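You operate a simulated robot arm through the tools that you are given. There is no shell and no other tool. Be economical: measure what you need, move in short steps, check, and stop when the job is done.

You are at the controls of a simulated two-armed robot. One attempt, no reset.

## Task
Mount the small red-rimmed wheel on the spindle.
Fine: With the steel collar under the hand nut; lay the nut in the steel dish meanwhile, then screw it home.

The check looks at the end state, three seconds after you hand in, the way a careful person would. Anything else that was tipped, shoved, dropped, spilled or broken makes it a failure.

## Robot
Two 7-joint arms with fingered hands on one trunk, on a base that drives. Base frame: it is fixed to the floor where the robot stands at the start and does not move with it; the origin is under the middle of the robot, x ahead of it, y to its left, z up. Readings come in mm, degrees, newtons and seconds.
The left shoulder is at the start at [70, 149, 1160], the right one opposite. With the tool pointing down near the work surface each hand reaches from about 100 to 780 mm from the robot's upright axis, wherever it stands, measured 20 degrees to its own side. Places, roughly: foot of the wheel spindle [700, 0, 800]; steel dish [800, 200, 800]; wheel spindle [700, 0, 800]; wheel spindle over the hub [700, 0, 800]. Payload 3.6 kg a hand.
Tool frame (each hand has its own): the origin (TCP) lies between the finger pads and is the grasp point; the fingertips stand 25 mm ahead of it; z points along the fingers, y is the line along which they close. Largest opening 88 mm; the body of the gripper starts 29 mm behind the TCP. The gripper is a hand of 4 fingers: y runs from the thumb to the fingers, the wrist lies at [-13, -97, -162] in the tool frame, and closing takes about 1.5 s.
Orientation is that of the tool frame in the base frame, as [roll, pitch, yaw] about the fixed x, y, z axes, in that order (R = Rz(yaw) Ry(pitch) Rx(roll)). With the fingers straight down and the wrist toward the robot, the tool's x, y and z point along [0, 1, 0], [1, 0, 0] and [0, 0, -1] of the base frame.

## Interface
- The arms move only by the tool nudge_tool. It takes "left_series", "right_series" or both (then of equal length, played together; a hand with none holds still); each is a list that holds one entry, the list of rows, each a list of 7 numbers: the shift along the tool's x, y, z in mm, then the turn, a rotation vector about the tool's x, y, z in rad, then the opening in per cent of the stroke, from 0 (shut) to 100 (fully open). In form: [[[x, y, z, rx, ry, rz, fingers], ...]]. A call has 1 to 20 rows; each row is the pose to reach, as a shift and turn from the pose commanded when the call began, along the tool's axes at that moment. Each row takes 0.2 s and may step no farther than 50 mm and 8.6 degrees from the row before; otherwise, or with a gripper value out of range, the whole call is refused. Where a pose cannot be reached the arm comes as near as it can. A force on the tool above 40 N (or 10 N above the force at the start of the call, whichever is more), or a blocked arm, ends the call early, and 0.2 s more pass. The fingers move at their own pace (about 45 mm/s each) and stop on an object; they squeeze with about 27 N. The grip force told is the motor's: it shows also when the fingers shut on nothing. Time passes only in rows, and 0.2 s behind the last, so rows that repeat a pose let the fingers close. The reply holds the time, the measured pose of the TCP, the force on the tool along the base axes, the opening and the grip force, in the units named above and with some noise, with the torque about the TCP (base axes, N m) and any sound that the robot's microphone picked up.
- Cameras (640 x 400 px; columns grow to the right, rows downward): "scene" is now at [133.6, 24.5, 1382.7]; the picture's right is [0.26, -0.96, -0.00], its down [-0.60, -0.16, -0.79] and it looks along [0.76, 0.21, -0.62] (base axes); focal length 280 px, centre (320, 200). "left" rides on the left gripper at [-64, -83, -98] in its tool frame; the picture's right is [-0.62, -0.37, 0.69], its down [0.71, -0.63, 0.30] and it looks along [0.32, 0.68, 0.65] (tool axes); focal length 265 px, centre (320, 200). "right" rides on the right gripper at [64, -83, -98] in its tool frame; the picture's right is [-0.62, 0.37, -0.69], its down [-0.71, -0.63, 0.31] and it looks along [-0.32, 0.68, 0.65] (tool axes); focal length 265 px, centre (320, 200). There is no depth. A picture from a camera that has moved, and an enlarged one, comes with that camera's place and axes in the base frame and with its lens.
- snapshot(camera): a new picture of that camera. The clock stands still meanwhile.
- move_column(by): slides the trunk up (or, below 0, down) by that many mm; the arms and the scene camera ride with it, the base frame stays. It gives what a move gives, with no picture.
- base_move(legs): drives the robot by 1 to 6 legs, each [ahead, left, turn to the left] in mm, mm and degrees, along the robot's own axes; the way and the turn of a leg run together, so that a leg with both is an arc; at most 1500 mm and 180 degrees a leg. The arms and the cameras ride along, it lands a little off, and it stops where it bumps. It gives what a move gives.
- hand_shape(shape, hand): the hand has 4 fingers and takes this shape, open, in about a second: jaw (thumb against the fingers, like two jaws); tri (thumb and two fingers); tip (a fingertip pinch); poke (one finger out to press); point (the index stretched); flat (the hand flat); cup (the hand cupped); fist (a fist). The gripper value then closes the fingers along that shape, each until it touches; the sizes above hold for jaw. It gives what a move gives, with no picture.
- turn_head(pan, tilt): turns the head with the scene camera to pan (to the left, within 86 degrees either way) and tilt (down, from -29 to 69), counted from straight ahead of the robot. It gives what a move gives.
- enlarge(camera, box): a new picture of the part [left, top, right, bottom] of that camera's present view, enlarged. The clock stands still meanwhile.
- sign_off(): hands the job in; it is judged then, once.

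Work in short steps. Places have to be worked out from the pictures, the camera data and where the tool is seen: move nearer, look again, correct. Check each grasp and each placing, and mend what went wrong. You have 120 turns and 92 pictures in all, those below and enlarged ones among them. Open the grippers and draw the arms clear of the work before you hand the job in, unless the task says otherwise; then end with one line.

The tools are called after "Emit:" as name(argument=value, ...) on one line, values as JSON. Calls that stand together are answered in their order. nudge_tool: Moves the arms, as the interface text tells. Its arguments: {"type":"object","properties":{"left_series":{"type":"array","items":{"type":"array","items":{"type":"array","items":{"type":"number"}}}},"right_series":{"type":"array","items":{"type":"array","items":{"type":"array","items":{"type":"number"}}}}},"required":[]} The other tools are called the same way: move_column (by) slides the trunk up or down; hand_shape (shape, hand) gives the hand a shape; base_move (legs) drives the base; turn_head (pan, tilt) turns the head that bears the scene camera; snapshot (camera) takes a picture; enlarge (camera, box) takes an enlarged picture of a part of a camera's view; sign_off () hands the job in.

At the start:

```text
time_s: 0.0
left_ee_pos: [495.7, 279.9, 1184.0]
left_orientation: [-179.9, 0.0, 90.0]
left_ft_force: [0.2, 0.3, -0.6]
left_wrist_torque: [-0.01, 0.02, -0.04]
left_opening: 87.7
left_gripper_force: 0.1
left_shape: jaw
right_ee_pos: [458.9, -104.1, 1187.8]
right_orientation: [-179.9, -0.1, 90.0]
right_ft_force: [0.5, 0.5, 0.4]
right_wrist_torque: [0.02, -0.01, 0.0]
right_opening: 87.3
right_gripper_force: 0.1
right_shape: jaw
trunk travel left (down, up): [-650.0, 290.0]
robot x, y, heading: [-2.5, -0.2, -0.2]
head pan, tilt: [15.3, 38.2]
```

scene: 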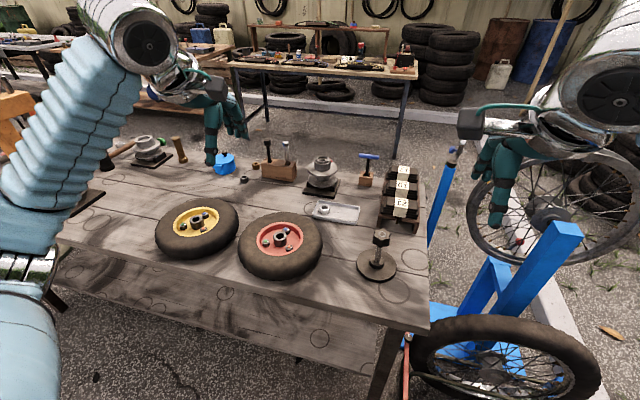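
right: 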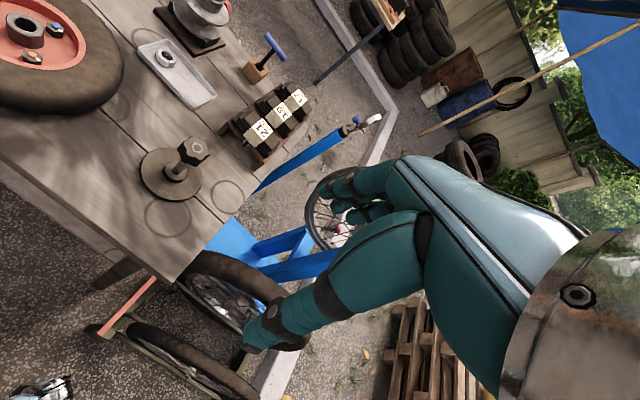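
left: 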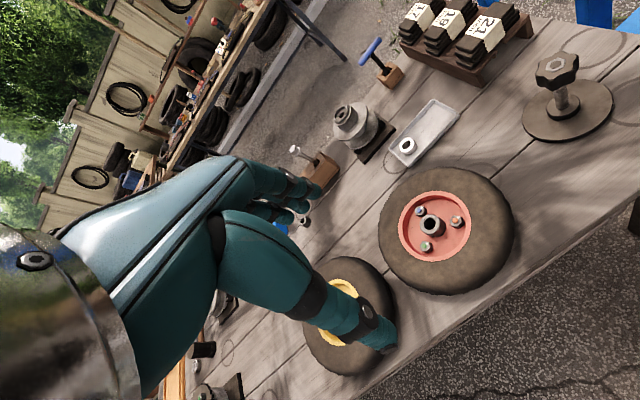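

The scene shows the spindle with the hand nut at right, the red wheel in front, and a dish with something in it. I'll look closer at these.

Emit:
enlarge(camera="scene", box=[220, 140, 440, 300])

Emit:
enlarge(camera="left", box=[300, 0, 640, 300])

Emit:
enlarge(camera="scene", box=[40, 110, 280, 270])

```text
2.50 times, centred on (330, 220) of scene
camera zoom: at [133.6, 24.5, 1382.7], right [0.26, -0.96, 0.0], down [-0.6, -0.16, -0.79], along [0.76, 0.21, -0.62], focal length 699 px, centre (295, 150)
```

zoom: 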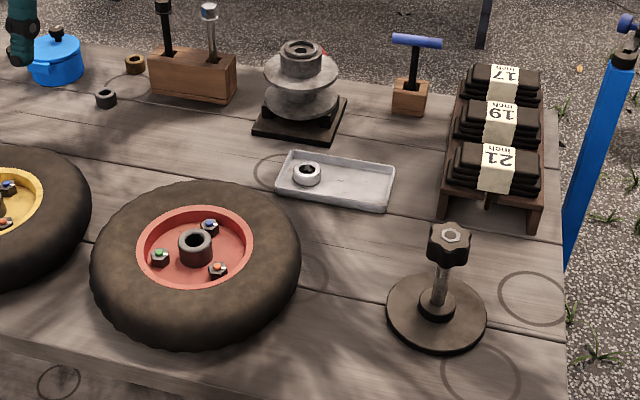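

```text
1.33 times, centred on (470, 150) of left
camera zoom: at [412.6, 214.5, 1283.8], right [-0.37, -0.62, -0.69], down [-0.63, 0.71, -0.3], along [0.68, 0.32, -0.65], focal length 354 px, centre (120, 267)
```

zoom: 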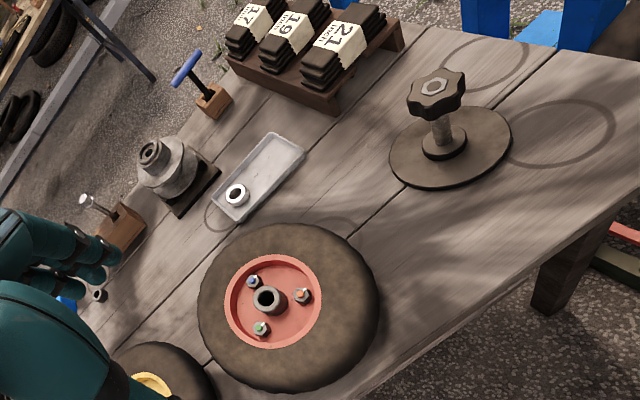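

```text
2.50 times, centred on (160, 190) of scene
camera zoom: at [133.6, 24.5, 1382.7], right [0.26, -0.96, 0.0], down [-0.6, -0.16, -0.79], along [0.76, 0.21, -0.62], focal length 699 px, centre (720, 225)
```

zoom: 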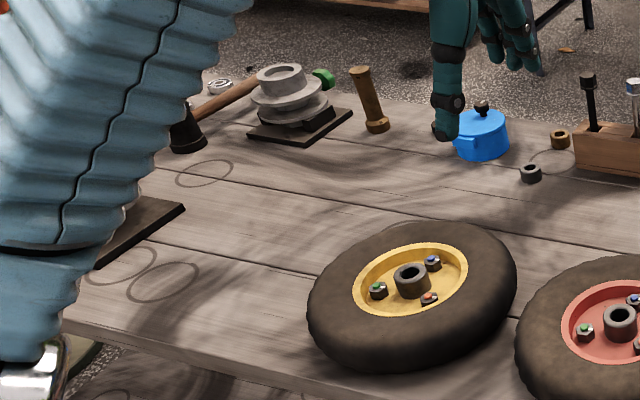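

Triangulating puts the nut top near (645, 8, 897), the flange near z 786 and the hub of the red wheel near (611, 266, 859). I'll bring the right hand above the nut and look from there.

Emit:
nudge_tool(right_series=[[[16, 27, 26, 0, 0, 0, 100], [32, 53, 53, 0, 0, 0, 100], [48, 80, 80, 0, 0, 0, 100], [64, 106, 107, 0, 0, 0, 100], [80, 133, 134, 0, 0, 0, 100], [96, 160, 161, 0, 0, 0, 100], [112, 186, 188, 0, 0, 0, 100]]])

Emit:
snapshot(camera="right")

Emit:
snapshot(camera="scene")

```text
time_s: 1.6
left_ee_pos: [496.8, 279.3, 1183.6]
left_orientation: [-179.9, 0.0, 90.1]
left_ft_force: [0.0, -0.6, -0.1]
left_wrist_torque: [-0.04, 0.0, 0.01]
left_opening: 87.4
left_gripper_force: 0.0
left_shape: jaw
right_ee_pos: [648.3, 6.7, 996.0]
right_orientation: [-179.9, 0.1, 90.0]
right_ft_force: [0.3, 0.6, 0.3]
right_wrist_torque: [0.02, 0.02, -0.02]
right_opening: 87.7
right_gripper_force: 0.0
right_shape: jaw
trunk travel left (down, up): [-650.0, 290.0]
robot x, y, heading: [-0.6, -2.2, 0.1]
head pan, tilt: [15.3, 38.2]
```

```text
85 pictures are left
camera right: at [565.6, 70.7, 1094.9], right [0.37, -0.62, 0.69], down [-0.63, -0.71, -0.3], along [0.68, -0.33, -0.65], focal length 265 px, centre (320, 200)
```

right: 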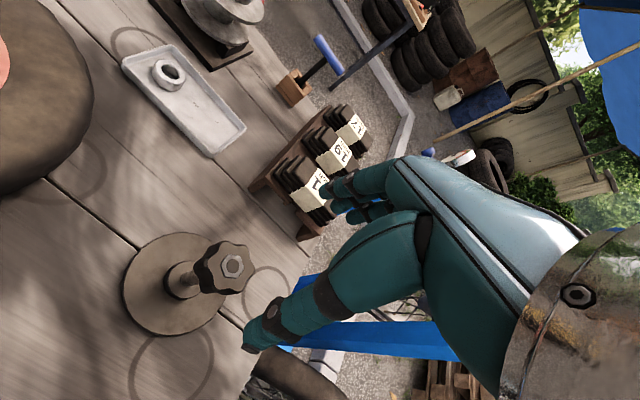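

```text
84 pictures are left
camera scene: at [134.7, 26.0, 1382.5], right [0.26, -0.96, 0.0], down [-0.6, -0.16, -0.79], along [0.76, 0.21, -0.62], focal length 280 px, centre (320, 200)
```

scene: 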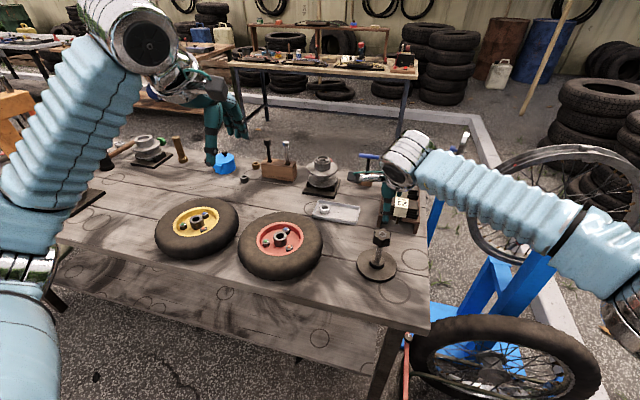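

The nut top triangulates to about (649, 8, 890), right under the hand. I'll turn the hand clockwise 60° for unscrewing room and descend to just above the nut.

Emit:
nudge_tool(right_series=[[[1, 1, 5, 0, 0, 0.15, 100], [1, 1, 10, 0, 0, 0.3, 100], [1, 1, 20, 0, 0, 0.45, 100], [1, 1, 30, 0, 0, 0.6, 100], [1, 1, 40, 0, 0, 0.75, 100], [1, 1, 50, 0, 0, 0.9, 100], [1, 1, 60, 0, 0, 1.05, 100], [1, 1, 66, 0, 0, 1.05, 100]]])

Emit:
snapshot(camera="right")

Emit:
enlarge(camera="scene", box=[300, 120, 460, 300])

```text
time_s: 3.5
left_ee_pos: [494.0, 279.5, 1184.2]
left_orientation: [-180.0, 0.1, 89.9]
left_ft_force: [0.1, -0.3, 0.4]
left_wrist_torque: [0.02, 0.0, 0.01]
left_opening: 87.6
left_gripper_force: 0.1
left_shape: jaw
right_ee_pos: [673.0, -75.9, 938.3]
right_orientation: [-179.8, -0.5, 21.4]
right_ft_force: [1.1, -0.4, -0.4]
right_wrist_torque: [0.0, 0.01, -0.01]
right_opening: 87.8
right_gripper_force: 0.1
right_shape: jaw
trunk travel left (down, up): [-650.0, 290.0]
robot x, y, heading: [-1.0, -4.4, -0.0]
head pan, tilt: [15.3, 38.2]
stopped in row 8 (right hand): the arm was blocked; the commanded pose is now the measured one
```

```text
83 pictures are left
camera right: at [702.0, 25.0, 1036.8], right [-0.45, -0.57, 0.69], down [-0.89, 0.33, -0.31], along [-0.05, -0.75, -0.66], focal length 265 px, centre (320, 200)
```

right: 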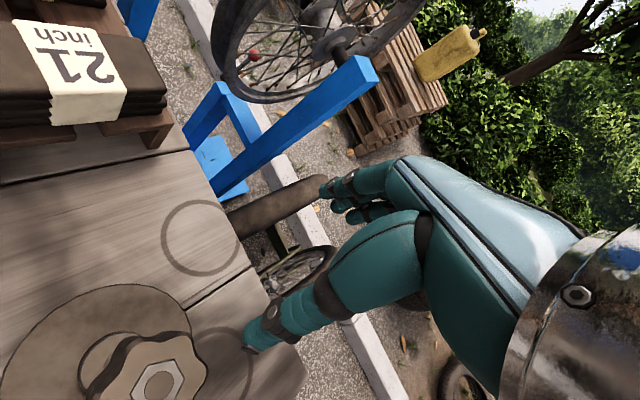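

```text
2.22 times, centred on (380, 210) of scene
camera zoom: at [132.3, 25.6, 1382.8], right [0.26, -0.96, 0.0], down [-0.6, -0.16, -0.79], along [0.76, 0.21, -0.62], focal length 622 px, centre (187, 178)
```

zoom: 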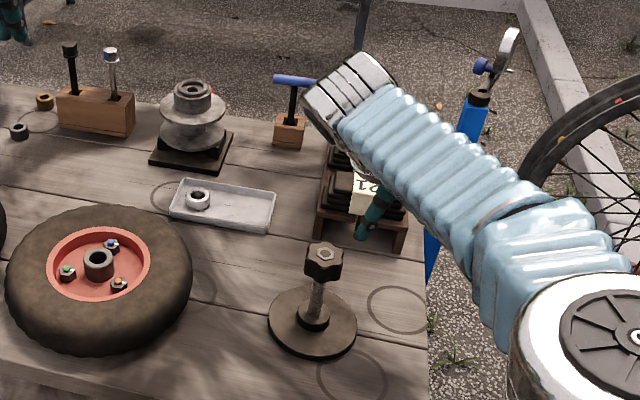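

The right arm can't turn clockwise that far, and its TCP drifted. I'll lift and turn back to yaw 75 above the nut; the right hand has its room counter-clockwise, which is the unscrewing direction.

Emit:
nudge_tool(right_series=[[[0, 0, -40, 0, 0, 0, 100], [1, -11, -40, 0, 0, -0.13, 100], [2, -23, -40, 0, 0, -0.26, 100], [3, -35, -40, 0, 0, -0.39, 100], [4, -47, -40, 0, 0, -0.52, 100], [5, -59, -40, 0, 0, -0.65, 100], [6, -71, -40, 0, 0, -0.78, 100], [8, -87, -40, 0, 0, -0.92, 100], [8, -87, -40, 0, 0, -0.92, 100]]])

Emit:
snapshot(camera="right")

```text
time_s: 5.5
left_ee_pos: [495.5, 279.6, 1183.9]
left_orientation: [179.9, 0.0, 90.0]
left_ft_force: [0.0, 0.0, 0.5]
left_wrist_torque: [-0.02, 0.0, -0.04]
left_opening: 87.7
left_gripper_force: 0.1
left_shape: jaw
right_ee_pos: [648.7, 12.5, 978.7]
right_orientation: [179.9, -0.5, 74.5]
right_ft_force: [-0.4, 0.0, 0.3]
right_wrist_torque: [0.01, -0.04, 0.05]
right_opening: 87.8
right_gripper_force: 0.1
right_shape: jaw
trunk travel left (down, up): [-650.0, 290.0]
robot x, y, heading: [6.3, 0.2, 0.1]
head pan, tilt: [15.3, 38.2]
```

```text
81 pictures are left
camera right: at [583.4, 95.7, 1077.7], right [0.19, -0.7, 0.69], down [-0.8, -0.52, -0.31], along [0.58, -0.49, -0.66], focal length 265 px, centre (320, 200)
```

right: 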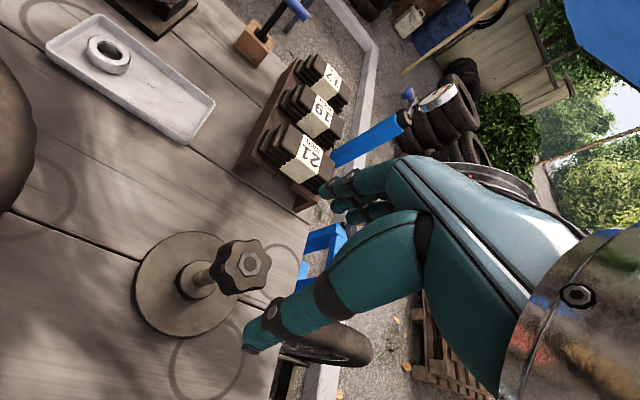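

The nut projects to about (649, 11), right under the TCP. I'll go down 52 mm and check again.

Emit:
nudge_tool(right_series=[[[0, 0, 26, 0, 0, 0, 100], [0, 0, 52, 0, 0, 0, 100]]])

Emit:
snapshot(camera="right")

```text
time_s: 6.1
left_ee_pos: [495.4, 277.7, 1184.6]
left_orientation: [-179.9, 0.0, 90.0]
left_ft_force: [-0.1, 0.3, 0.5]
left_wrist_torque: [0.03, -0.01, -0.01]
left_opening: 87.7
left_gripper_force: 0.0
left_shape: jaw
right_ee_pos: [647.9, 12.3, 926.9]
right_orientation: [179.9, -0.7, 74.5]
right_ft_force: [-0.3, 0.0, -0.1]
right_wrist_torque: [0.0, 0.0, 0.01]
right_opening: 88.0
right_gripper_force: 0.1
right_shape: jaw
trunk travel left (down, up): [-650.0, 290.0]
robot x, y, heading: [1.3, 1.8, -0.0]
head pan, tilt: [15.3, 38.2]
```

```text
80 pictures are left
camera right: at [584.5, 95.8, 1024.9], right [0.18, -0.7, 0.69], down [-0.8, -0.52, -0.31], along [0.57, -0.49, -0.66], focal length 265 px, centre (320, 200)
```

right: 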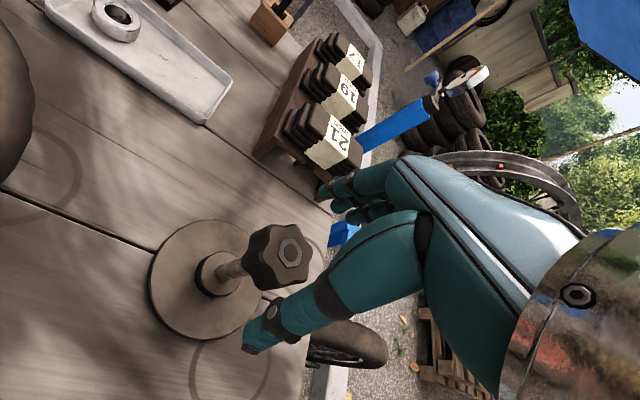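

The nut's top is at about z 893, centred under the hand. I'll lower 43 mm and close.

Emit:
nudge_tool(right_series=[[[0, 0, 22, 0, 0, 0, 100], [0, 0, 43, 0, 0, 0, 100], [0, 0, 43, 0, 0, 0, 40], [0, 0, 43, 0, 0, 0, 20], [0, 0, 43, 0, 0, 0, 0], [0, 0, 43, 0, 0, 0, 0], [0, 0, 43, 0, 0, 0, 0], [0, 0, 43, 0, 0, 0, 0]]])

Emit:
snapshot(camera="right")

```text
time_s: 7.9
left_ee_pos: [494.5, 279.1, 1184.7]
left_orientation: [-180.0, 0.0, 90.0]
left_ft_force: [0.1, 0.8, 0.3]
left_wrist_torque: [-0.01, -0.01, 0.0]
left_opening: 87.6
left_gripper_force: 0.0
left_shape: jaw
right_ee_pos: [647.7, 13.1, 883.3]
right_orientation: [179.8, -0.5, 74.6]
right_ft_force: [-0.6, 1.3, 0.0]
right_wrist_torque: [0.04, -0.02, 0.08]
right_opening: 39.2
right_gripper_force: 27.3
right_shape: jaw
trunk travel left (down, up): [-650.0, 290.0]
robot x, y, heading: [-0.4, -1.5, -0.1]
head pan, tilt: [15.3, 38.2]
```

```text
79 pictures are left
camera right: at [584.1, 96.1, 982.2], right [0.19, -0.7, 0.69], down [-0.8, -0.52, -0.31], along [0.58, -0.49, -0.66], focal length 265 px, centre (320, 200)
```

right: 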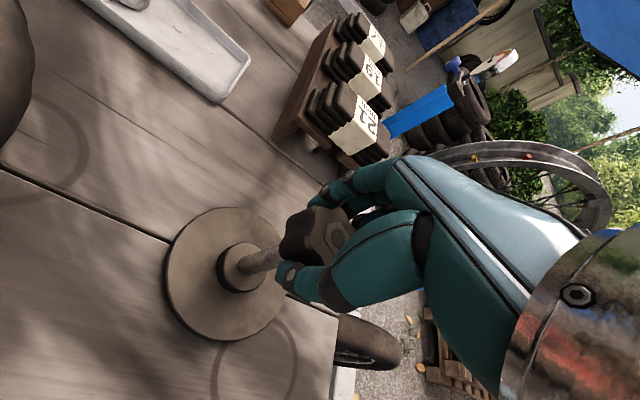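

The nut is held at 39 mm. I'll unscrew counter-clockwise by about 86°.

Emit:
nudge_tool(right_series=[[[0, 0, 0, 0, 0, -0.15, 0], [0, 0, 0, 0, 0, -0.3, 0], [0, 0, 0, 0, 0, -0.45, 0], [0, 0, 0, 0, 0, -0.6, 0], [0, 0, 0, 0, 0, -0.75, 0], [0, 0, 0, 0, 0, -0.9, 0], [0, 0, 0, 0, 0, -1.05, 0], [0, 0, 0, 0, 0, -1.2, 0], [0, 0, 0, 0, 0, -1.35, 0], [0, 0, 0, 0, 0, -1.5, 0]]])

Emit:
snapshot(camera="right")

```text
time_s: 10.1
left_ee_pos: [492.5, 277.2, 1185.6]
left_orientation: [179.9, -0.1, 90.0]
left_ft_force: [-0.7, 0.0, -0.3]
left_wrist_torque: [0.01, 0.0, 0.0]
left_opening: 87.6
left_gripper_force: 0.0
left_shape: jaw
right_ee_pos: [646.0, 7.9, 883.4]
right_orientation: [179.3, -0.1, 128.9]
right_ft_force: [-10.9, -17.5, 3.1]
right_wrist_torque: [-0.41, 0.32, -0.19]
right_opening: 34.9
right_gripper_force: 26.8
right_shape: jaw
right hand out of reach, approached as far as the arm can: row 7, 8, 9, 10
trunk travel left (down, up): [-650.0, 290.0]
robot x, y, heading: [-0.5, -2.2, -0.1]
head pan, tilt: [15.3, 38.2]
```

```text
78 pictures are left
camera right: at [540.9, 5.8, 981.2], right [0.67, -0.26, 0.7], down [-0.04, -0.95, -0.31], along [0.74, 0.18, -0.65], focal length 265 px, centre (320, 200)
```

right: 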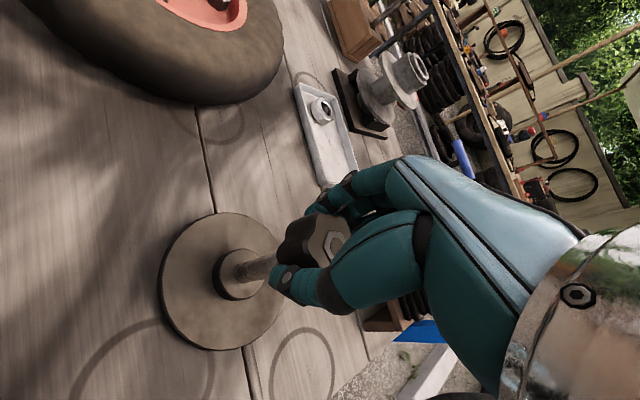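

The turn stopped at yaw 129 (54° gained). I'll release, rise a little, and check how the nut sits.

Emit:
nudge_tool(right_series=[[[0, 0, 0, 0, 0, 0, 50], [0, 0, 0, 0, 0, 0, 100], [0, 0, 0, 0, 0, 0, 100], [0, 0, 0, 0, 0, 0, 100], [0, 0, 0, 0, 0, 0, 100], [0, 0, -40, 0, 0, 0, 100], [0, 0, -80, 0, 0, 0, 100]]])

Emit:
enlarge(camera="right", box=[140, 180, 340, 340])

```text
time_s: 11.7
left_ee_pos: [494.9, 281.0, 1183.8]
left_orientation: [-180.0, 0.2, 89.9]
left_ft_force: [0.2, 1.0, -0.4]
left_wrist_torque: [0.02, 0.02, 0.0]
left_opening: 87.6
left_gripper_force: 0.2
left_shape: jaw
right_ee_pos: [648.7, 11.6, 965.6]
right_orientation: [179.6, -0.1, 128.9]
right_ft_force: [-0.6, -0.2, -0.5]
right_wrist_torque: [-0.03, 0.01, 0.0]
right_opening: 87.6
right_gripper_force: 0.0
right_shape: jaw
trunk travel left (down, up): [-650.0, 290.0]
robot x, y, heading: [3.0, -0.5, -0.1]
head pan, tilt: [15.3, 38.2]
```

```text
2.50 times, centred on (240, 260) of right
camera zoom: at [542.5, 9.0, 1062.4], right [0.67, -0.26, 0.69], down [-0.04, -0.95, -0.31], along [0.74, 0.18, -0.65], focal length 664 px, centre (520, 50)
```

zoom: 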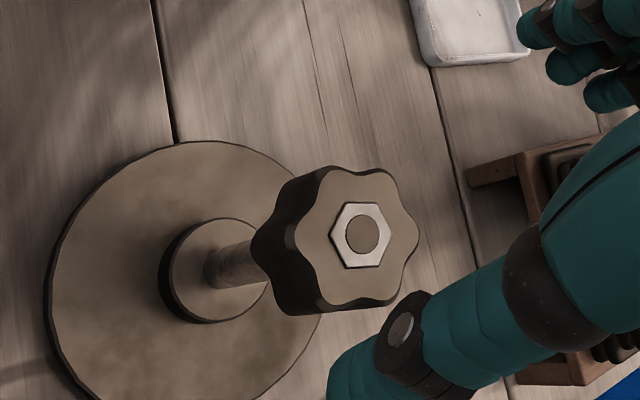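

The nut's hex and lobes are clear. I'll turn back to yaw 65, re-grip, and do another 60° stroke in one call.

Emit:
nudge_tool(right_series=[[[0, 0, 0, 0, 0, 0.14, 100], [0, 0, 0, 0, 0, 0.28, 100], [0, 0, 0, 0, 0, 0.42, 100], [0, 0, 0, 0, 0, 0.56, 100], [0, 0, 0, 0, 0, 0.7, 100], [0, 0, 10, 0, 0, 0.84, 100], [0, 0, 30, 0, 0, 0.98, 100], [0, 0, 50, 0, 0, 1.12, 100], [0, 0, 82, 0, 0, 1.12, 60], [0, 0, 82, 0, 0, 1.12, 20], [0, 0, 82, 0, 0, 1.12, 0], [0, 0, 82, 0, 0, 1.12, 0], [0, 0, 82, 0, 0, 1.12, 0], [0, 0, 82, 0, 0, 0.98, 0], [0, 0, 82, 0, 0, 0.84, 0], [0, 0, 82, 0, 0, 0.7, 0], [0, 0, 82, 0, 0, 0.56, 0], [0, 0, 82, 0, 0, 0.42, 0], [0, 0, 82, 0, 0, 0.28, 0], [0, 0, 82, 0, 0, 0.14, 0]]])

Emit:
enlarge(camera="right", box=[140, 160, 380, 340])

```text
time_s: 15.9
left_ee_pos: [493.6, 277.3, 1185.3]
left_orientation: [179.9, -0.1, 89.9]
left_ft_force: [0.6, 0.6, 0.3]
left_wrist_torque: [-0.04, 0.03, 0.03]
left_opening: 87.4
left_gripper_force: 0.0
left_shape: jaw
right_ee_pos: [647.4, 9.5, 881.6]
right_orientation: [179.2, -0.4, 120.9]
right_ft_force: [-7.8, -14.1, 2.6]
right_wrist_torque: [-0.23, 0.12, -0.12]
right_opening: 37.0
right_gripper_force: 26.5
right_shape: jaw
trunk travel left (down, up): [-650.0, 290.0]
robot x, y, heading: [-2.5, 3.9, -0.1]
head pan, tilt: [15.3, 38.2]
```

```text
2.22 times, centred on (260, 250) of right
camera zoom: at [542.4, 21.3, 979.5], right [0.63, -0.35, 0.69], down [-0.17, -0.93, -0.32], along [0.76, 0.08, -0.65], focal length 590 px, centre (453, 89)
```

zoom: 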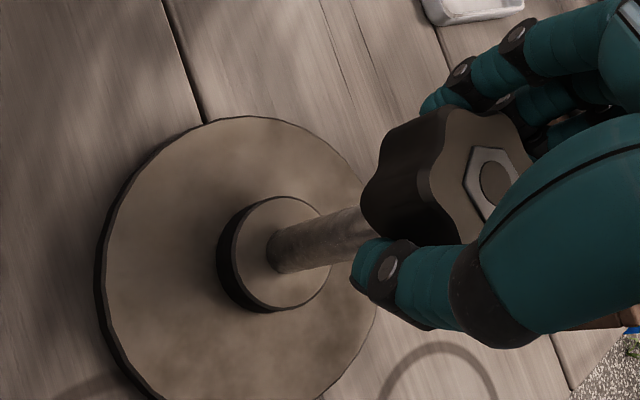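

The second stroke held (the nut turned along). I'll repeat it, opening only partly, with a small centring correction, twice.

Emit:
nudge_tool(right_series=[[[-1, -2, 0, 0, 0, 0, 65], [-1, -2, 0, 0, 0, 0, 65], [-1, -2, 0, 0, 0, 0.15, 65], [-1, -2, 0, 0, 0, 0.3, 65], [-1, -2, 0, 0, 0, 0.45, 65], [-1, -2, 0, 0, 0, 0.6, 65], [-1, -2, 0, 0, 0, 0.75, 65], [-1, -2, 0, 0, 0, 0.9, 65], [-1, -2, 0, 0, 0, 1.05, 65], [-1, -2, 0, 0, 0, 1.05, 0], [-1, -2, 0, 0, 0, 1.05, 0], [-1, -2, 0, 0, 0, 1.05, 0], [-1, -2, 0, 0, 0, 0.9, 0], [-1, -2, 0, 0, 0, 0.75, 0], [-1, -2, 0, 0, 0, 0.6, 0], [-1, -2, 0, 0, 0, 0.45, 0], [-1, -2, 0, 0, 0, 0.3, 0], [-1, -2, 0, 0, 0, 0.15, 0], [-1, -2, 0, 0, 0, 0, 0]]])

Emit:
nudge_tool(right_series=[[[0, 0, 0, 0, 0, 0, 65], [0, 0, 0, 0, 0, 0, 65], [0, 0, 0, 0, 0, 0.15, 65], [0, 0, 0, 0, 0, 0.3, 65], [0, 0, 0, 0, 0, 0.45, 65], [0, 0, 0, 0, 0, 0.6, 65], [0, 0, 0, 0, 0, 0.75, 65], [0, 0, 0, 0, 0, 0.9, 65], [0, 0, 0, 0, 0, 1.05, 65], [0, 0, 0, 0, 0, 1.05, 0], [0, 0, 0, 0, 0, 1.05, 0], [0, 0, 0, 0, 0, 1.05, 0], [0, 0, 0, 0, 0, 0.9, 0], [0, 0, 0, 0, 0, 0.75, 0], [0, 0, 0, 0, 0, 0.6, 0], [0, 0, 0, 0, 0, 0.45, 0], [0, 0, 0, 0, 0, 0.3, 0], [0, 0, 0, 0, 0, 0.15, 0], [0, 0, 0, 0, 0, 0, 0]]])

Emit:
enlarge(camera="right", box=[140, 160, 380, 340])

```text
time_s: 19.9
left_ee_pos: [493.7, 275.7, 1184.5]
left_orientation: [179.9, 0.0, 89.9]
left_ft_force: [0.4, 0.2, 0.0]
left_wrist_torque: [-0.05, 0.03, 0.0]
left_opening: 87.4
left_gripper_force: 0.1
left_shape: jaw
right_ee_pos: [647.8, 6.7, 880.9]
right_orientation: [179.4, -0.3, 120.8]
right_ft_force: [-4.0, -12.5, -0.8]
right_wrist_torque: [-0.24, 0.08, -0.19]
right_opening: 39.6
right_gripper_force: 27.2
right_shape: jaw
trunk travel left (down, up): [-650.0, 290.0]
robot x, y, heading: [1.3, 2.5, 0.0]
head pan, tilt: [15.3, 38.2]
```

```text
time_s: 23.9
left_ee_pos: [494.1, 276.7, 1184.9]
left_orientation: [180.0, -0.1, 90.0]
left_ft_force: [0.1, 0.1, -1.3]
left_wrist_torque: [0.0, 0.01, 0.02]
left_opening: 87.7
left_gripper_force: 0.0
left_shape: jaw
right_ee_pos: [647.8, 6.4, 880.3]
right_orientation: [179.3, -0.3, 120.8]
right_ft_force: [-3.1, -11.7, -0.8]
right_wrist_torque: [-0.21, 0.08, -0.1]
right_opening: 39.5
right_gripper_force: 26.7
right_shape: jaw
trunk travel left (down, up): [-650.0, 290.0]
robot x, y, heading: [2.2, -1.1, -0.0]
head pan, tilt: [15.3, 38.2]
```

```text
2.22 times, centred on (260, 250) of right
camera zoom: at [543.3, 18.8, 978.9], right [0.63, -0.35, 0.69], down [-0.17, -0.93, -0.32], along [0.76, 0.08, -0.65], focal length 590 px, centre (453, 89)
```

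zoom: 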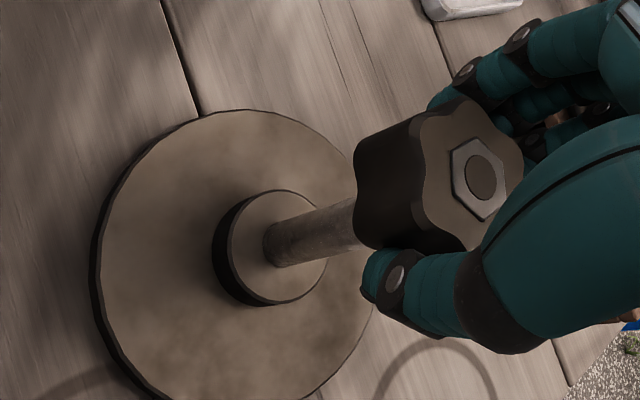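

I'll check with a gentle 4 mm lift whether the nut is already free, reading the force.

Emit:
nudge_tool(right_series=[[[0, 0, -2, 0, 0, 0, 0], [0, 0, -4, 0, 0, 0, 0], [0, 0, -4, 0, 0, 0, 0]]])

Emit:
enlarge(camera="right", box=[140, 160, 380, 340])

```text
time_s: 24.7
left_ee_pos: [497.4, 277.2, 1184.1]
left_orientation: [-179.9, 0.0, 90.1]
left_ft_force: [-0.7, -0.8, -0.7]
left_wrist_torque: [-0.02, 0.02, 0.0]
left_opening: 87.5
left_gripper_force: 0.0
left_shape: jaw
right_ee_pos: [647.9, 7.2, 883.9]
right_orientation: [179.5, -0.4, 120.8]
right_ft_force: [0.5, -10.1, -4.2]
right_wrist_torque: [-0.14, -0.02, -0.05]
right_opening: 39.0
right_gripper_force: 27.2
right_shape: jaw
trunk travel left (down, up): [-650.0, 290.0]
robot x, y, heading: [0.7, 1.1, -0.1]
head pan, tilt: [15.3, 38.2]
```

```text
2.22 times, centred on (260, 250) of right
camera zoom: at [543.2, 19.6, 981.8], right [0.63, -0.35, 0.69], down [-0.17, -0.93, -0.31], along [0.76, 0.08, -0.65], focal length 590 px, centre (453, 89)
```

zoom: 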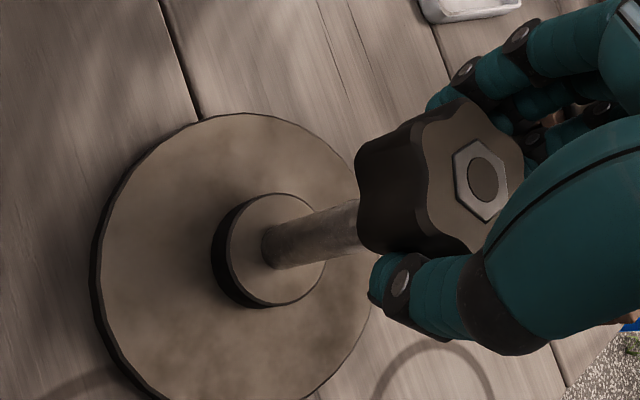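

Fingers slid slightly on the nut, so it's still on the thread. I'll run several more strokes, with a slight recentring.

Emit:
nudge_tool(right_series=[[[-1.5, -1, 2, 0, 0, 0, 65], [-1.5, -1, 2, 0, 0, 0, 65], [-1.5, -1, 2, 0, 0, 0.15, 65], [-1.5, -1, 2, 0, 0, 0.3, 65], [-1.5, -1, 2, 0, 0, 0.45, 65], [-1.5, -1, 2, 0, 0, 0.6, 65], [-1.5, -1, 2, 0, 0, 0.75, 65], [-1.5, -1, 2, 0, 0, 0.9, 65], [-1.5, -1, 2, 0, 0, 1.05, 65], [-1.5, -1, 2, 0, 0, 1.05, 0], [-1.5, -1, 2, 0, 0, 1.05, 0], [-1.5, -1, 2, 0, 0, 1.05, 0], [-1.5, -1, 2, 0, 0, 0.9, 0], [-1.5, -1, 2, 0, 0, 0.75, 0], [-1.5, -1, 2, 0, 0, 0.6, 0], [-1.5, -1, 2, 0, 0, 0.45, 0], [-1.5, -1, 2, 0, 0, 0.3, 0], [-1.5, -1, 2, 0, 0, 0.15, 0], [-1.5, -1, 2, 0, 0, 0, 0]]])

Emit:
nudge_tool(right_series=[[[0, 0, 0, 0, 0, 0, 65], [0, 0, 0, 0, 0, 0, 65], [0, 0, 0, 0, 0, 0.15, 65], [0, 0, 0, 0, 0, 0.3, 65], [0, 0, 0, 0, 0, 0.45, 65], [0, 0, 0, 0, 0, 0.6, 65], [0, 0, 0, 0, 0, 0.75, 65], [0, 0, 0, 0, 0, 0.9, 65], [0, 0, 0, 0, 0, 1.05, 65], [0, 0, 0, 0, 0, 1.05, 0], [0, 0, 0, 0, 0, 1.05, 0], [0, 0, 0, 0, 0, 1.05, 0], [0, 0, 0, 0, 0, 0.9, 0], [0, 0, 0, 0, 0, 0.75, 0], [0, 0, 0, 0, 0, 0.6, 0], [0, 0, 0, 0, 0, 0.45, 0], [0, 0, 0, 0, 0, 0.3, 0], [0, 0, 0, 0, 0, 0.15, 0], [0, 0, 0, 0, 0, 0, 0]]])

Emit:
nudge_tool(right_series=[[[0, 0, 0, 0, 0, 0, 65], [0, 0, 0, 0, 0, 0, 65], [0, 0, 0, 0, 0, 0.15, 65], [0, 0, 0, 0, 0, 0.3, 65], [0, 0, 0, 0, 0, 0.45, 65], [0, 0, 0, 0, 0, 0.6, 65], [0, 0, 0, 0, 0, 0.75, 65], [0, 0, 0, 0, 0, 0.9, 65], [0, 0, 0, 0, 0, 1.05, 65], [0, 0, 0, 0, 0, 1.05, 0], [0, 0, 0, 0, 0, 1.05, 0], [0, 0, 0, 0, 0, 1.05, 0], [0, 0, 0, 0, 0, 0.9, 0], [0, 0, 0, 0, 0, 0.75, 0], [0, 0, 0, 0, 0, 0.6, 0], [0, 0, 0, 0, 0, 0.45, 0], [0, 0, 0, 0, 0, 0.3, 0], [0, 0, 0, 0, 0, 0.15, 0], [0, 0, 0, 0, 0, 0, 0]]])

Emit:
enlarge(camera="right", box=[140, 160, 380, 340])

```text
time_s: 28.7
left_ee_pos: [494.0, 276.6, 1184.2]
left_orientation: [-179.9, -0.1, 90.0]
left_ft_force: [0.2, -0.4, -0.2]
left_wrist_torque: [0.01, -0.01, -0.02]
left_opening: 87.6
left_gripper_force: 0.0
left_shape: jaw
right_ee_pos: [647.6, 4.9, 882.5]
right_orientation: [179.4, -0.2, 120.9]
right_ft_force: [-3.1, -12.9, 0.5]
right_wrist_torque: [-0.24, 0.07, -0.14]
right_opening: 39.6
right_gripper_force: 26.9
right_shape: jaw
trunk travel left (down, up): [-650.0, 290.0]
robot x, y, heading: [-0.1, 2.4, 0.1]
head pan, tilt: [15.3, 38.2]
```

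```text
time_s: 32.7
left_ee_pos: [496.2, 276.8, 1185.0]
left_orientation: [-180.0, -0.1, 89.9]
left_ft_force: [0.0, 0.2, 1.0]
left_wrist_torque: [0.03, 0.01, -0.02]
left_opening: 87.6
left_gripper_force: 0.0
left_shape: jaw
right_ee_pos: [647.5, 5.8, 881.7]
right_orientation: [179.4, -0.3, 120.8]
right_ft_force: [-2.7, -11.6, -1.0]
right_wrist_torque: [-0.21, 0.08, -0.12]
right_opening: 39.8
right_gripper_force: 27.1
right_shape: jaw
trunk travel left (down, up): [-650.0, 290.0]
robot x, y, heading: [3.5, 0.9, 0.3]
head pan, tilt: [15.3, 38.2]
```

```text
time_s: 36.7
left_ee_pos: [494.6, 276.7, 1185.4]
left_orientation: [-180.0, -0.1, 90.0]
left_ft_force: [0.1, 1.0, -0.4]
left_wrist_torque: [0.01, 0.0, 0.01]
left_opening: 87.6
left_gripper_force: 0.0
left_shape: jaw
right_ee_pos: [646.7, 4.9, 882.4]
right_orientation: [179.4, -0.3, 120.7]
right_ft_force: [0.3, -13.0, 0.0]
right_wrist_torque: [-0.23, -0.01, -0.14]
right_opening: 40.2
right_gripper_force: 27.0
right_shape: jaw
trunk travel left (down, up): [-650.0, 290.0]
robot x, y, heading: [0.1, 0.6, -0.3]
head pan, tilt: [15.3, 38.2]
```

```text
2.22 times, centred on (260, 250) of right
camera zoom: at [542.4, 16.3, 980.5], right [0.63, -0.35, 0.69], down [-0.17, -0.93, -0.32], along [0.76, 0.08, -0.65], focal length 590 px, centre (453, 89)
```

zoom: 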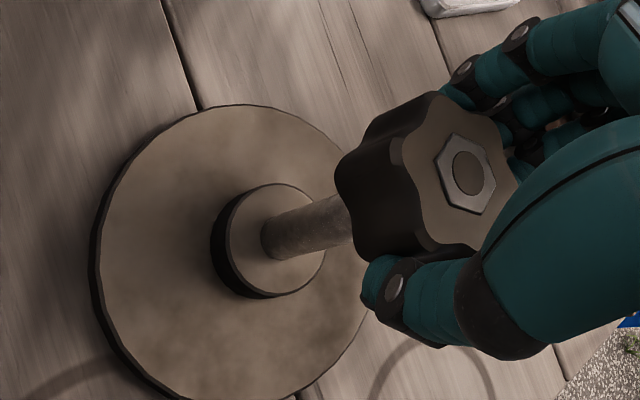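

Measured against the flange, the nut seems to be going *down* with counter-clockwise strokes, which would mean a left-hand thread. I'll open up, rise and look at the nut from above to confirm.

Emit:
nudge_tool(right_series=[[[0, 0, 0, 0, 0, 0, 100], [0, 0, 0, 0, 0, 0, 100], [0, 0, 0, 0, 0, 0, 100], [0, 0, 0, 0, 0, 0, 100], [0, 0, -40, 0, 0, 0, 100], [0, 0, -83, 0, 0, -0.14, 100]]])

Emit:
enlarge(camera="right", box=[140, 180, 340, 340])

Emit:
enlarge(camera="scene", box=[340, 200, 440, 290])

```text
time_s: 38.1
left_ee_pos: [494.7, 279.1, 1184.5]
left_orientation: [180.0, 0.0, 90.0]
left_ft_force: [-0.1, -0.8, 0.5]
left_wrist_torque: [-0.03, -0.01, -0.01]
left_opening: 87.6
left_gripper_force: 0.0
left_shape: jaw
right_ee_pos: [645.4, 2.4, 968.5]
right_orientation: [179.4, -0.2, 129.0]
right_ft_force: [-0.4, 0.5, -0.4]
right_wrist_torque: [0.01, 0.0, 0.0]
right_opening: 87.9
right_gripper_force: 0.0
right_shape: jaw
trunk travel left (down, up): [-650.0, 290.0]
robot x, y, heading: [-2.1, -0.3, -0.2]
head pan, tilt: [15.3, 38.2]
```

```text
2.50 times, centred on (240, 260) of right
camera zoom: at [539.6, -0.8, 1066.2], right [0.67, -0.26, 0.69], down [-0.04, -0.95, -0.31], along [0.74, 0.18, -0.65], focal length 664 px, centre (520, 50)
```

zoom: 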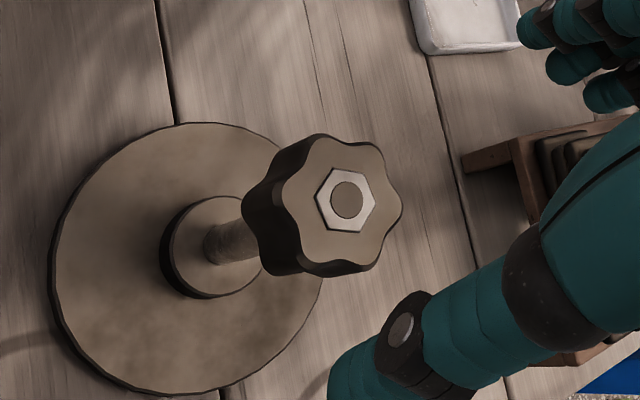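

```text
4.44 times, centred on (390, 245) of scene
camera zoom: at [132.6, 23.2, 1382.8], right [0.26, -0.96, 0.0], down [-0.6, -0.16, -0.79], along [0.76, 0.21, -0.62], focal length 1243 px, centre (9, 0)
```

zoom: 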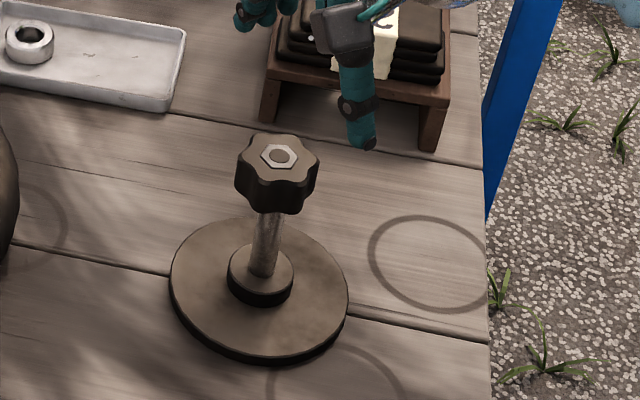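

The change is ambiguous at this resolution. I'll take a high-magnification reference of nut and boss before a decisive test.

Emit:
enlarge(camera="scene", box=[356, 228, 404, 262])

```text
11.76 times, centred on (380, 245) of scene
camera zoom: at [132.6, 23.2, 1382.8], right [0.26, -0.96, 0.0], down [-0.6, -0.16, -0.79], along [0.76, 0.21, -0.62], focal length 3291 px, centre (-386, -329)
```

zoom: 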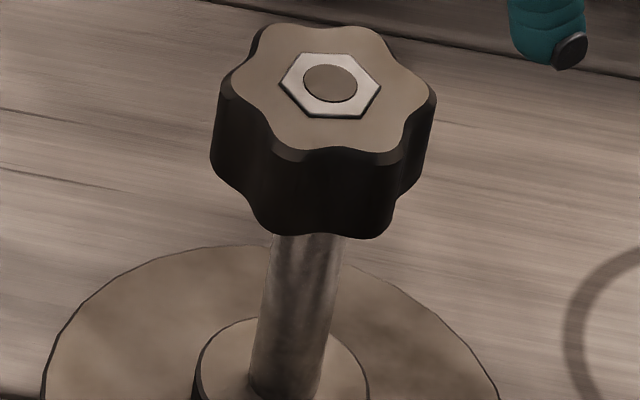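

Now the opposite test: three clockwise strokes (yaw 121 → 65), then rise and take the same picture.

Emit:
nudge_tool(right_series=[[[1, 2, 40, 0, 0, 0.07, 100], [1, 4, 84, 0, 0, 0.07, 80], [1, 4, 84, 0, 0, 0.07, 0], [1, 4, 84, 0, 0, 0.07, 0], [1, 4, 84, 0, 0, 0.07, 0], [1, 4, 84, 0, 0, 0.07, 0], [1, 4, 84, 0, 0, 0.22, 0], [1, 4, 84, 0, 0, 0.37, 0], [1, 4, 84, 0, 0, 0.52, 0], [1, 4, 84, 0, 0, 0.67, 0], [1, 4, 84, 0, 0, 0.82, 0], [1, 4, 84, 0, 0, 0.97, 0], [1, 4, 84, 0, 0, 1.12, 0], [1, 4, 84, 0, 0, 1.12, 65], [1, 4, 84, 0, 0, 1.12, 65]]])

Emit:
nudge_tool(right_series=[[[0, 0, 0, 0, 0, -0.15, 65], [0, 0, 0, 0, 0, -0.3, 65], [0, 0, 0, 0, 0, -0.45, 65], [0, 0, 0, 0, 0, -0.6, 65], [0, 0, 0, 0, 0, -0.75, 65], [0, 0, 0, 0, 0, -0.9, 65], [0, 0, 0, 0, 0, -1.05, 65], [0, 0, 0, 0, 0, -1.05, 0], [0, 0, 0, 0, 0, -1.05, 0], [0, 0, 0, 0, 0, -1.05, 0], [0, 0, 0, 0, 0, -0.9, 0], [0, 0, 0, 0, 0, -0.75, 0], [0, 0, 0, 0, 0, -0.6, 0], [0, 0, 0, 0, 0, -0.45, 0], [0, 0, 0, 0, 0, -0.3, 0], [0, 0, 0, 0, 0, -0.15, 0], [0, 0, 0, 0, 0, 0, 0], [0, 0, 0, 0, 0, 0, 65], [0, 0, 0, 0, 0, 0, 65]]])

Emit:
nudge_tool(right_series=[[[0, 0, 0, 0, 0, -0.15, 65], [0, 0, 0, 0, 0, -0.3, 65], [0, 0, 0, 0, 0, -0.45, 65], [0, 0, 0, 0, 0, -0.6, 65], [0, 0, 0, 0, 0, -0.75, 65], [0, 0, 0, 0, 0, -0.9, 65], [0, 0, 0, 0, 0, -1.05, 65], [0, 0, 0, 0, 0, -1.05, 0], [0, 0, 0, 0, 0, -1.05, 0], [0, 0, 0, 0, 0, -1.05, 0], [0, 0, 0, 0, 0, -0.9, 0], [0, 0, 0, 0, 0, -0.75, 0], [0, 0, 0, 0, 0, -0.6, 0], [0, 0, 0, 0, 0, -0.45, 0], [0, 0, 0, 0, 0, -0.3, 0], [0, 0, 0, 0, 0, -0.15, 0], [0, 0, 0, 0, 0, 0, 0], [0, 0, 0, 0, 0, 0, 65], [0, 0, 0, 0, 0, 0, 65]]])

Emit:
enlarge(camera="scene", box=[356, 228, 404, 262])

```text
time_s: 41.3
left_ee_pos: [493.8, 279.7, 1184.2]
left_orientation: [-180.0, 0.0, 90.1]
left_ft_force: [-0.6, -0.4, -0.4]
left_wrist_torque: [-0.02, 0.02, 0.0]
left_opening: 87.7
left_gripper_force: 0.1
left_shape: jaw
right_ee_pos: [647.9, 11.4, 880.3]
right_orientation: [-179.9, -0.5, 64.5]
right_ft_force: [0.0, 0.4, 0.4]
right_wrist_torque: [0.02, -0.03, 0.02]
right_opening: 57.2
right_gripper_force: 0.0
right_shape: jaw
trunk travel left (down, up): [-650.0, 290.0]
robot x, y, heading: [1.3, -2.6, -0.1]
head pan, tilt: [15.3, 38.2]
```

```text
time_s: 45.3
left_ee_pos: [495.0, 280.2, 1184.4]
left_orientation: [-180.0, 0.0, 90.0]
left_ft_force: [-0.3, 0.0, -0.5]
left_wrist_torque: [0.0, -0.01, 0.04]
left_opening: 87.6
left_gripper_force: 0.0
left_shape: jaw
right_ee_pos: [647.7, 13.1, 880.6]
right_orientation: [-180.0, -0.4, 64.7]
right_ft_force: [1.0, 0.6, 0.7]
right_wrist_torque: [0.0, -0.02, 0.0]
right_opening: 57.4
right_gripper_force: 0.0
right_shape: jaw
trunk travel left (down, up): [-650.0, 290.0]
robot x, y, heading: [2.3, -2.6, -0.1]
head pan, tilt: [15.3, 38.2]
```

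```text
time_s: 49.3
left_ee_pos: [495.2, 279.1, 1184.2]
left_orientation: [180.0, 0.0, 90.0]
left_ft_force: [0.9, -0.4, -0.4]
left_wrist_torque: [-0.01, -0.01, 0.0]
left_opening: 87.4
left_gripper_force: 0.1
left_shape: jaw
right_ee_pos: [648.7, 11.9, 880.9]
right_orientation: [-179.9, -0.4, 64.7]
right_ft_force: [-0.5, -0.1, -0.3]
right_wrist_torque: [-0.02, 0.0, 0.03]
right_opening: 57.0
right_gripper_force: 0.1
right_shape: jaw
trunk travel left (down, up): [-650.0, 290.0]
robot x, y, heading: [-0.4, 2.2, 0.1]
head pan, tilt: [15.3, 38.2]
```

```text
11.76 times, centred on (380, 245) of scene
camera zoom: at [132.6, 24.3, 1382.8], right [0.26, -0.96, 0.0], down [-0.6, -0.16, -0.79], along [0.76, 0.21, -0.62], focal length 3291 px, centre (-386, -329)
```

zoom: 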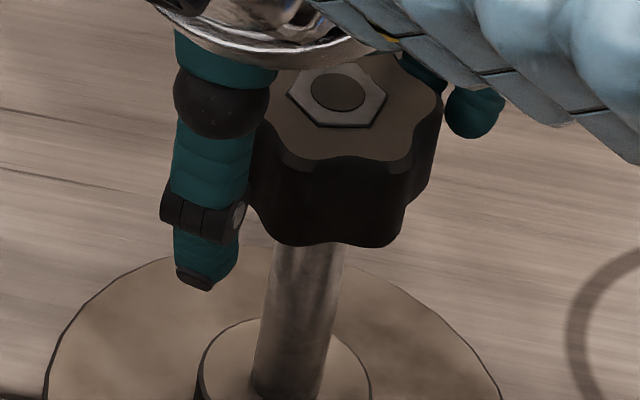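

The nut sits ~8 px lower (≈2 mm) after clockwise turning, so the thread looks right-handed. I'll do four counter-clockwise strokes and compare again.

Emit:
nudge_tool(right_series=[[[0, 0, 0, 0, 0, 0, 0], [0, 0, 0, 0, 0, 0, 0], [0, 0, 0, 0, 0, 0, 0], [0, 0, 0, 0, 0, -0.15, 0], [0, 0, 0, 0, 0, -0.3, 0], [0, 0, 0, 0, 0, -0.45, 0], [0, 0, 0, 0, 0, -0.6, 0], [0, 0, 0, 0, 0, -0.75, 0], [0, 0, 0, 0, 0, -0.9, 0], [0, 0, 0, 0, 0, -1.05, 0], [0, 0, 0, 0, 0, -1.05, 65], [0, 0, 0, 0, 0, -1.05, 65], [0, 0, 0, 0, 0, -0.9, 65], [0, 0, 0, 0, 0, -0.75, 65], [0, 0, 0, 0, 0, -0.6, 65], [0, 0, 0, 0, 0, -0.45, 65], [0, 0, 0, 0, 0, -0.3, 65], [0, 0, 0, 0, 0, -0.15, 65], [0, 0, 0, 0, 0, 0, 65]]])

Emit:
nudge_tool(right_series=[[[0, 0, 0, 0, 0, 0, 0], [0, 0, 0, 0, 0, 0, 0], [0, 0, 0, 0, 0, 0, 0], [0, 0, 0, 0, 0, -0.15, 0], [0, 0, 0, 0, 0, -0.3, 0], [0, 0, 0, 0, 0, -0.45, 0], [0, 0, 0, 0, 0, -0.6, 0], [0, 0, 0, 0, 0, -0.75, 0], [0, 0, 0, 0, 0, -0.9, 0], [0, 0, 0, 0, 0, -1.05, 0], [0, 0, 0, 0, 0, -1.05, 65], [0, 0, 0, 0, 0, -1.05, 65], [0, 0, 0, 0, 0, -0.9, 65], [0, 0, 0, 0, 0, -0.75, 65], [0, 0, 0, 0, 0, -0.6, 65], [0, 0, 0, 0, 0, -0.45, 65], [0, 0, 0, 0, 0, -0.3, 65], [0, 0, 0, 0, 0, -0.15, 65], [0, 0, 0, 0, 0, 0, 65]]])

Emit:
nudge_tool(right_series=[[[0, 0, 0, 0, 0, 0, 0], [0, 0, 0, 0, 0, 0, 0], [0, 0, 0, 0, 0, 0, 0], [0, 0, 0, 0, 0, -0.15, 0], [0, 0, 0, 0, 0, -0.3, 0], [0, 0, 0, 0, 0, -0.45, 0], [0, 0, 0, 0, 0, -0.6, 0], [0, 0, 0, 0, 0, -0.75, 0], [0, 0, 0, 0, 0, -0.9, 0], [0, 0, 0, 0, 0, -1.05, 0], [0, 0, 0, 0, 0, -1.05, 65], [0, 0, 0, 0, 0, -1.05, 65], [0, 0, 0, 0, 0, -0.9, 65], [0, 0, 0, 0, 0, -0.75, 65], [0, 0, 0, 0, 0, -0.6, 65], [0, 0, 0, 0, 0, -0.45, 65], [0, 0, 0, 0, 0, -0.3, 65], [0, 0, 0, 0, 0, -0.15, 65], [0, 0, 0, 0, 0, 0, 65]]])

Emit:
enlarge(camera="scene", box=[356, 228, 404, 262])

```text
time_s: 53.3
left_ee_pos: [494.6, 279.5, 1183.9]
left_orientation: [179.9, 0.1, 90.0]
left_ft_force: [0.0, 0.3, -0.4]
left_wrist_torque: [0.02, 0.02, -0.01]
left_opening: 87.9
left_gripper_force: 0.0
left_shape: jaw
right_ee_pos: [649.8, 12.6, 880.5]
right_orientation: [179.9, -0.7, 64.5]
right_ft_force: [-0.4, 0.6, 0.3]
right_wrist_torque: [0.0, 0.0, -0.04]
right_opening: 56.8
right_gripper_force: 0.0
right_shape: jaw
trunk travel left (down, up): [-650.0, 290.0]
robot x, y, heading: [2.8, -1.1, 0.0]
head pan, tilt: [15.3, 38.2]
```

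```text
time_s: 57.3
left_ee_pos: [495.6, 280.6, 1184.8]
left_orientation: [179.9, 0.0, 90.0]
left_ft_force: [-1.4, 0.2, 0.3]
left_wrist_torque: [-0.02, -0.01, 0.0]
left_opening: 87.7
left_gripper_force: 0.0
left_shape: jaw
right_ee_pos: [649.4, 11.6, 881.9]
right_orientation: [179.9, -0.6, 64.5]
right_ft_force: [0.3, -0.9, -0.8]
right_wrist_torque: [-0.01, -0.01, -0.02]
right_opening: 57.1
right_gripper_force: 0.1
right_shape: jaw
trunk travel left (down, up): [-650.0, 290.0]
robot x, y, heading: [-1.9, 0.4, 0.3]
head pan, tilt: [15.3, 38.2]
```

```text
time_s: 61.3
left_ee_pos: [494.1, 280.0, 1184.4]
left_orientation: [179.9, 0.1, 90.0]
left_ft_force: [0.1, 0.0, 1.2]
left_wrist_torque: [-0.04, -0.02, 0.01]
left_opening: 87.7
left_gripper_force: 0.0
left_shape: jaw
right_ee_pos: [649.1, 11.5, 881.3]
right_orientation: [179.9, -0.5, 64.5]
right_ft_force: [-0.3, 0.5, 0.5]
right_wrist_torque: [-0.01, 0.0, -0.01]
right_opening: 57.1
right_gripper_force: 0.0
right_shape: jaw
trunk travel left (down, up): [-650.0, 290.0]
robot x, y, heading: [-1.5, 1.1, 0.1]
head pan, tilt: [15.3, 38.2]
```

```text
11.76 times, centred on (380, 245) of scene
camera zoom: at [133.1, 25.2, 1382.7], right [0.26, -0.96, 0.0], down [-0.6, -0.16, -0.79], along [0.76, 0.21, -0.62], focal length 3291 px, centre (-386, -329)
```

zoom: 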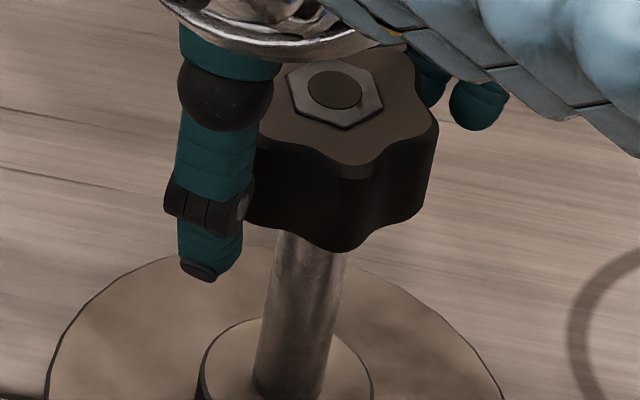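

Height is unchanged while the nut clearly rotates, so the axial lead is tiny or the nut is just spinning. I'll grip and pull up 8 mm gently to see whether it comes off.

Emit:
nudge_tool(right_series=[[[0, 0, 0, 0, 0, 0, 0], [0, 0, 0, 0, 0, 0, 0], [0, 0, 0, 0, 0, 0, 0], [0, 0, 0, 0, 0, 0, 0], [0, 0, -2, 0, 0, 0, 0], [0, 0, -4, 0, 0, 0, 0], [0, 0, -6, 0, 0, 0, 0], [0, 0, -8, 0, 0, 0, 0], [0, 0, -8, 0, 0, 0, 0]]])

Emit:
enlarge(camera="scene", box=[356, 228, 404, 262])

```text
time_s: 63.3
left_ee_pos: [493.5, 278.9, 1183.9]
left_orientation: [-179.9, -0.1, 90.0]
left_ft_force: [0.3, 0.0, -0.7]
left_wrist_torque: [0.05, 0.03, 0.01]
left_opening: 87.3
left_gripper_force: 0.1
left_shape: jaw
right_ee_pos: [649.5, 11.9, 888.8]
right_orientation: [179.9, -0.6, 64.7]
right_ft_force: [-0.1, -0.2, -1.1]
right_wrist_torque: [-0.03, 0.01, 0.02]
right_opening: 41.8
right_gripper_force: 26.7
right_shape: jaw
trunk travel left (down, up): [-650.0, 290.0]
robot x, y, heading: [-2.1, -2.6, 0.2]
head pan, tilt: [15.3, 38.2]
```

```text
11.76 times, centred on (380, 245) of scene
camera zoom: at [133.2, 24.2, 1382.7], right [0.26, -0.96, 0.0], down [-0.6, -0.16, -0.79], along [0.76, 0.21, -0.62], focal length 3291 px, centre (-386, -329)
```

zoom: 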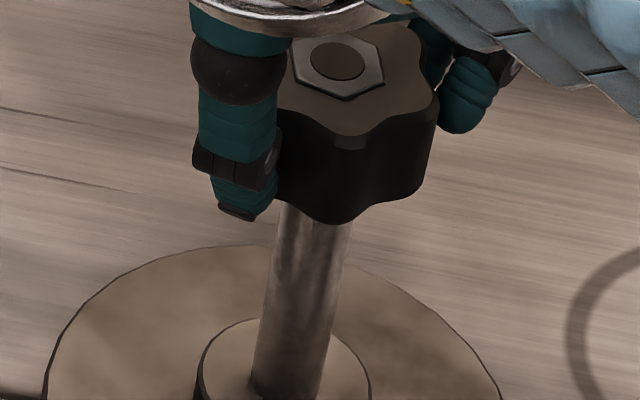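

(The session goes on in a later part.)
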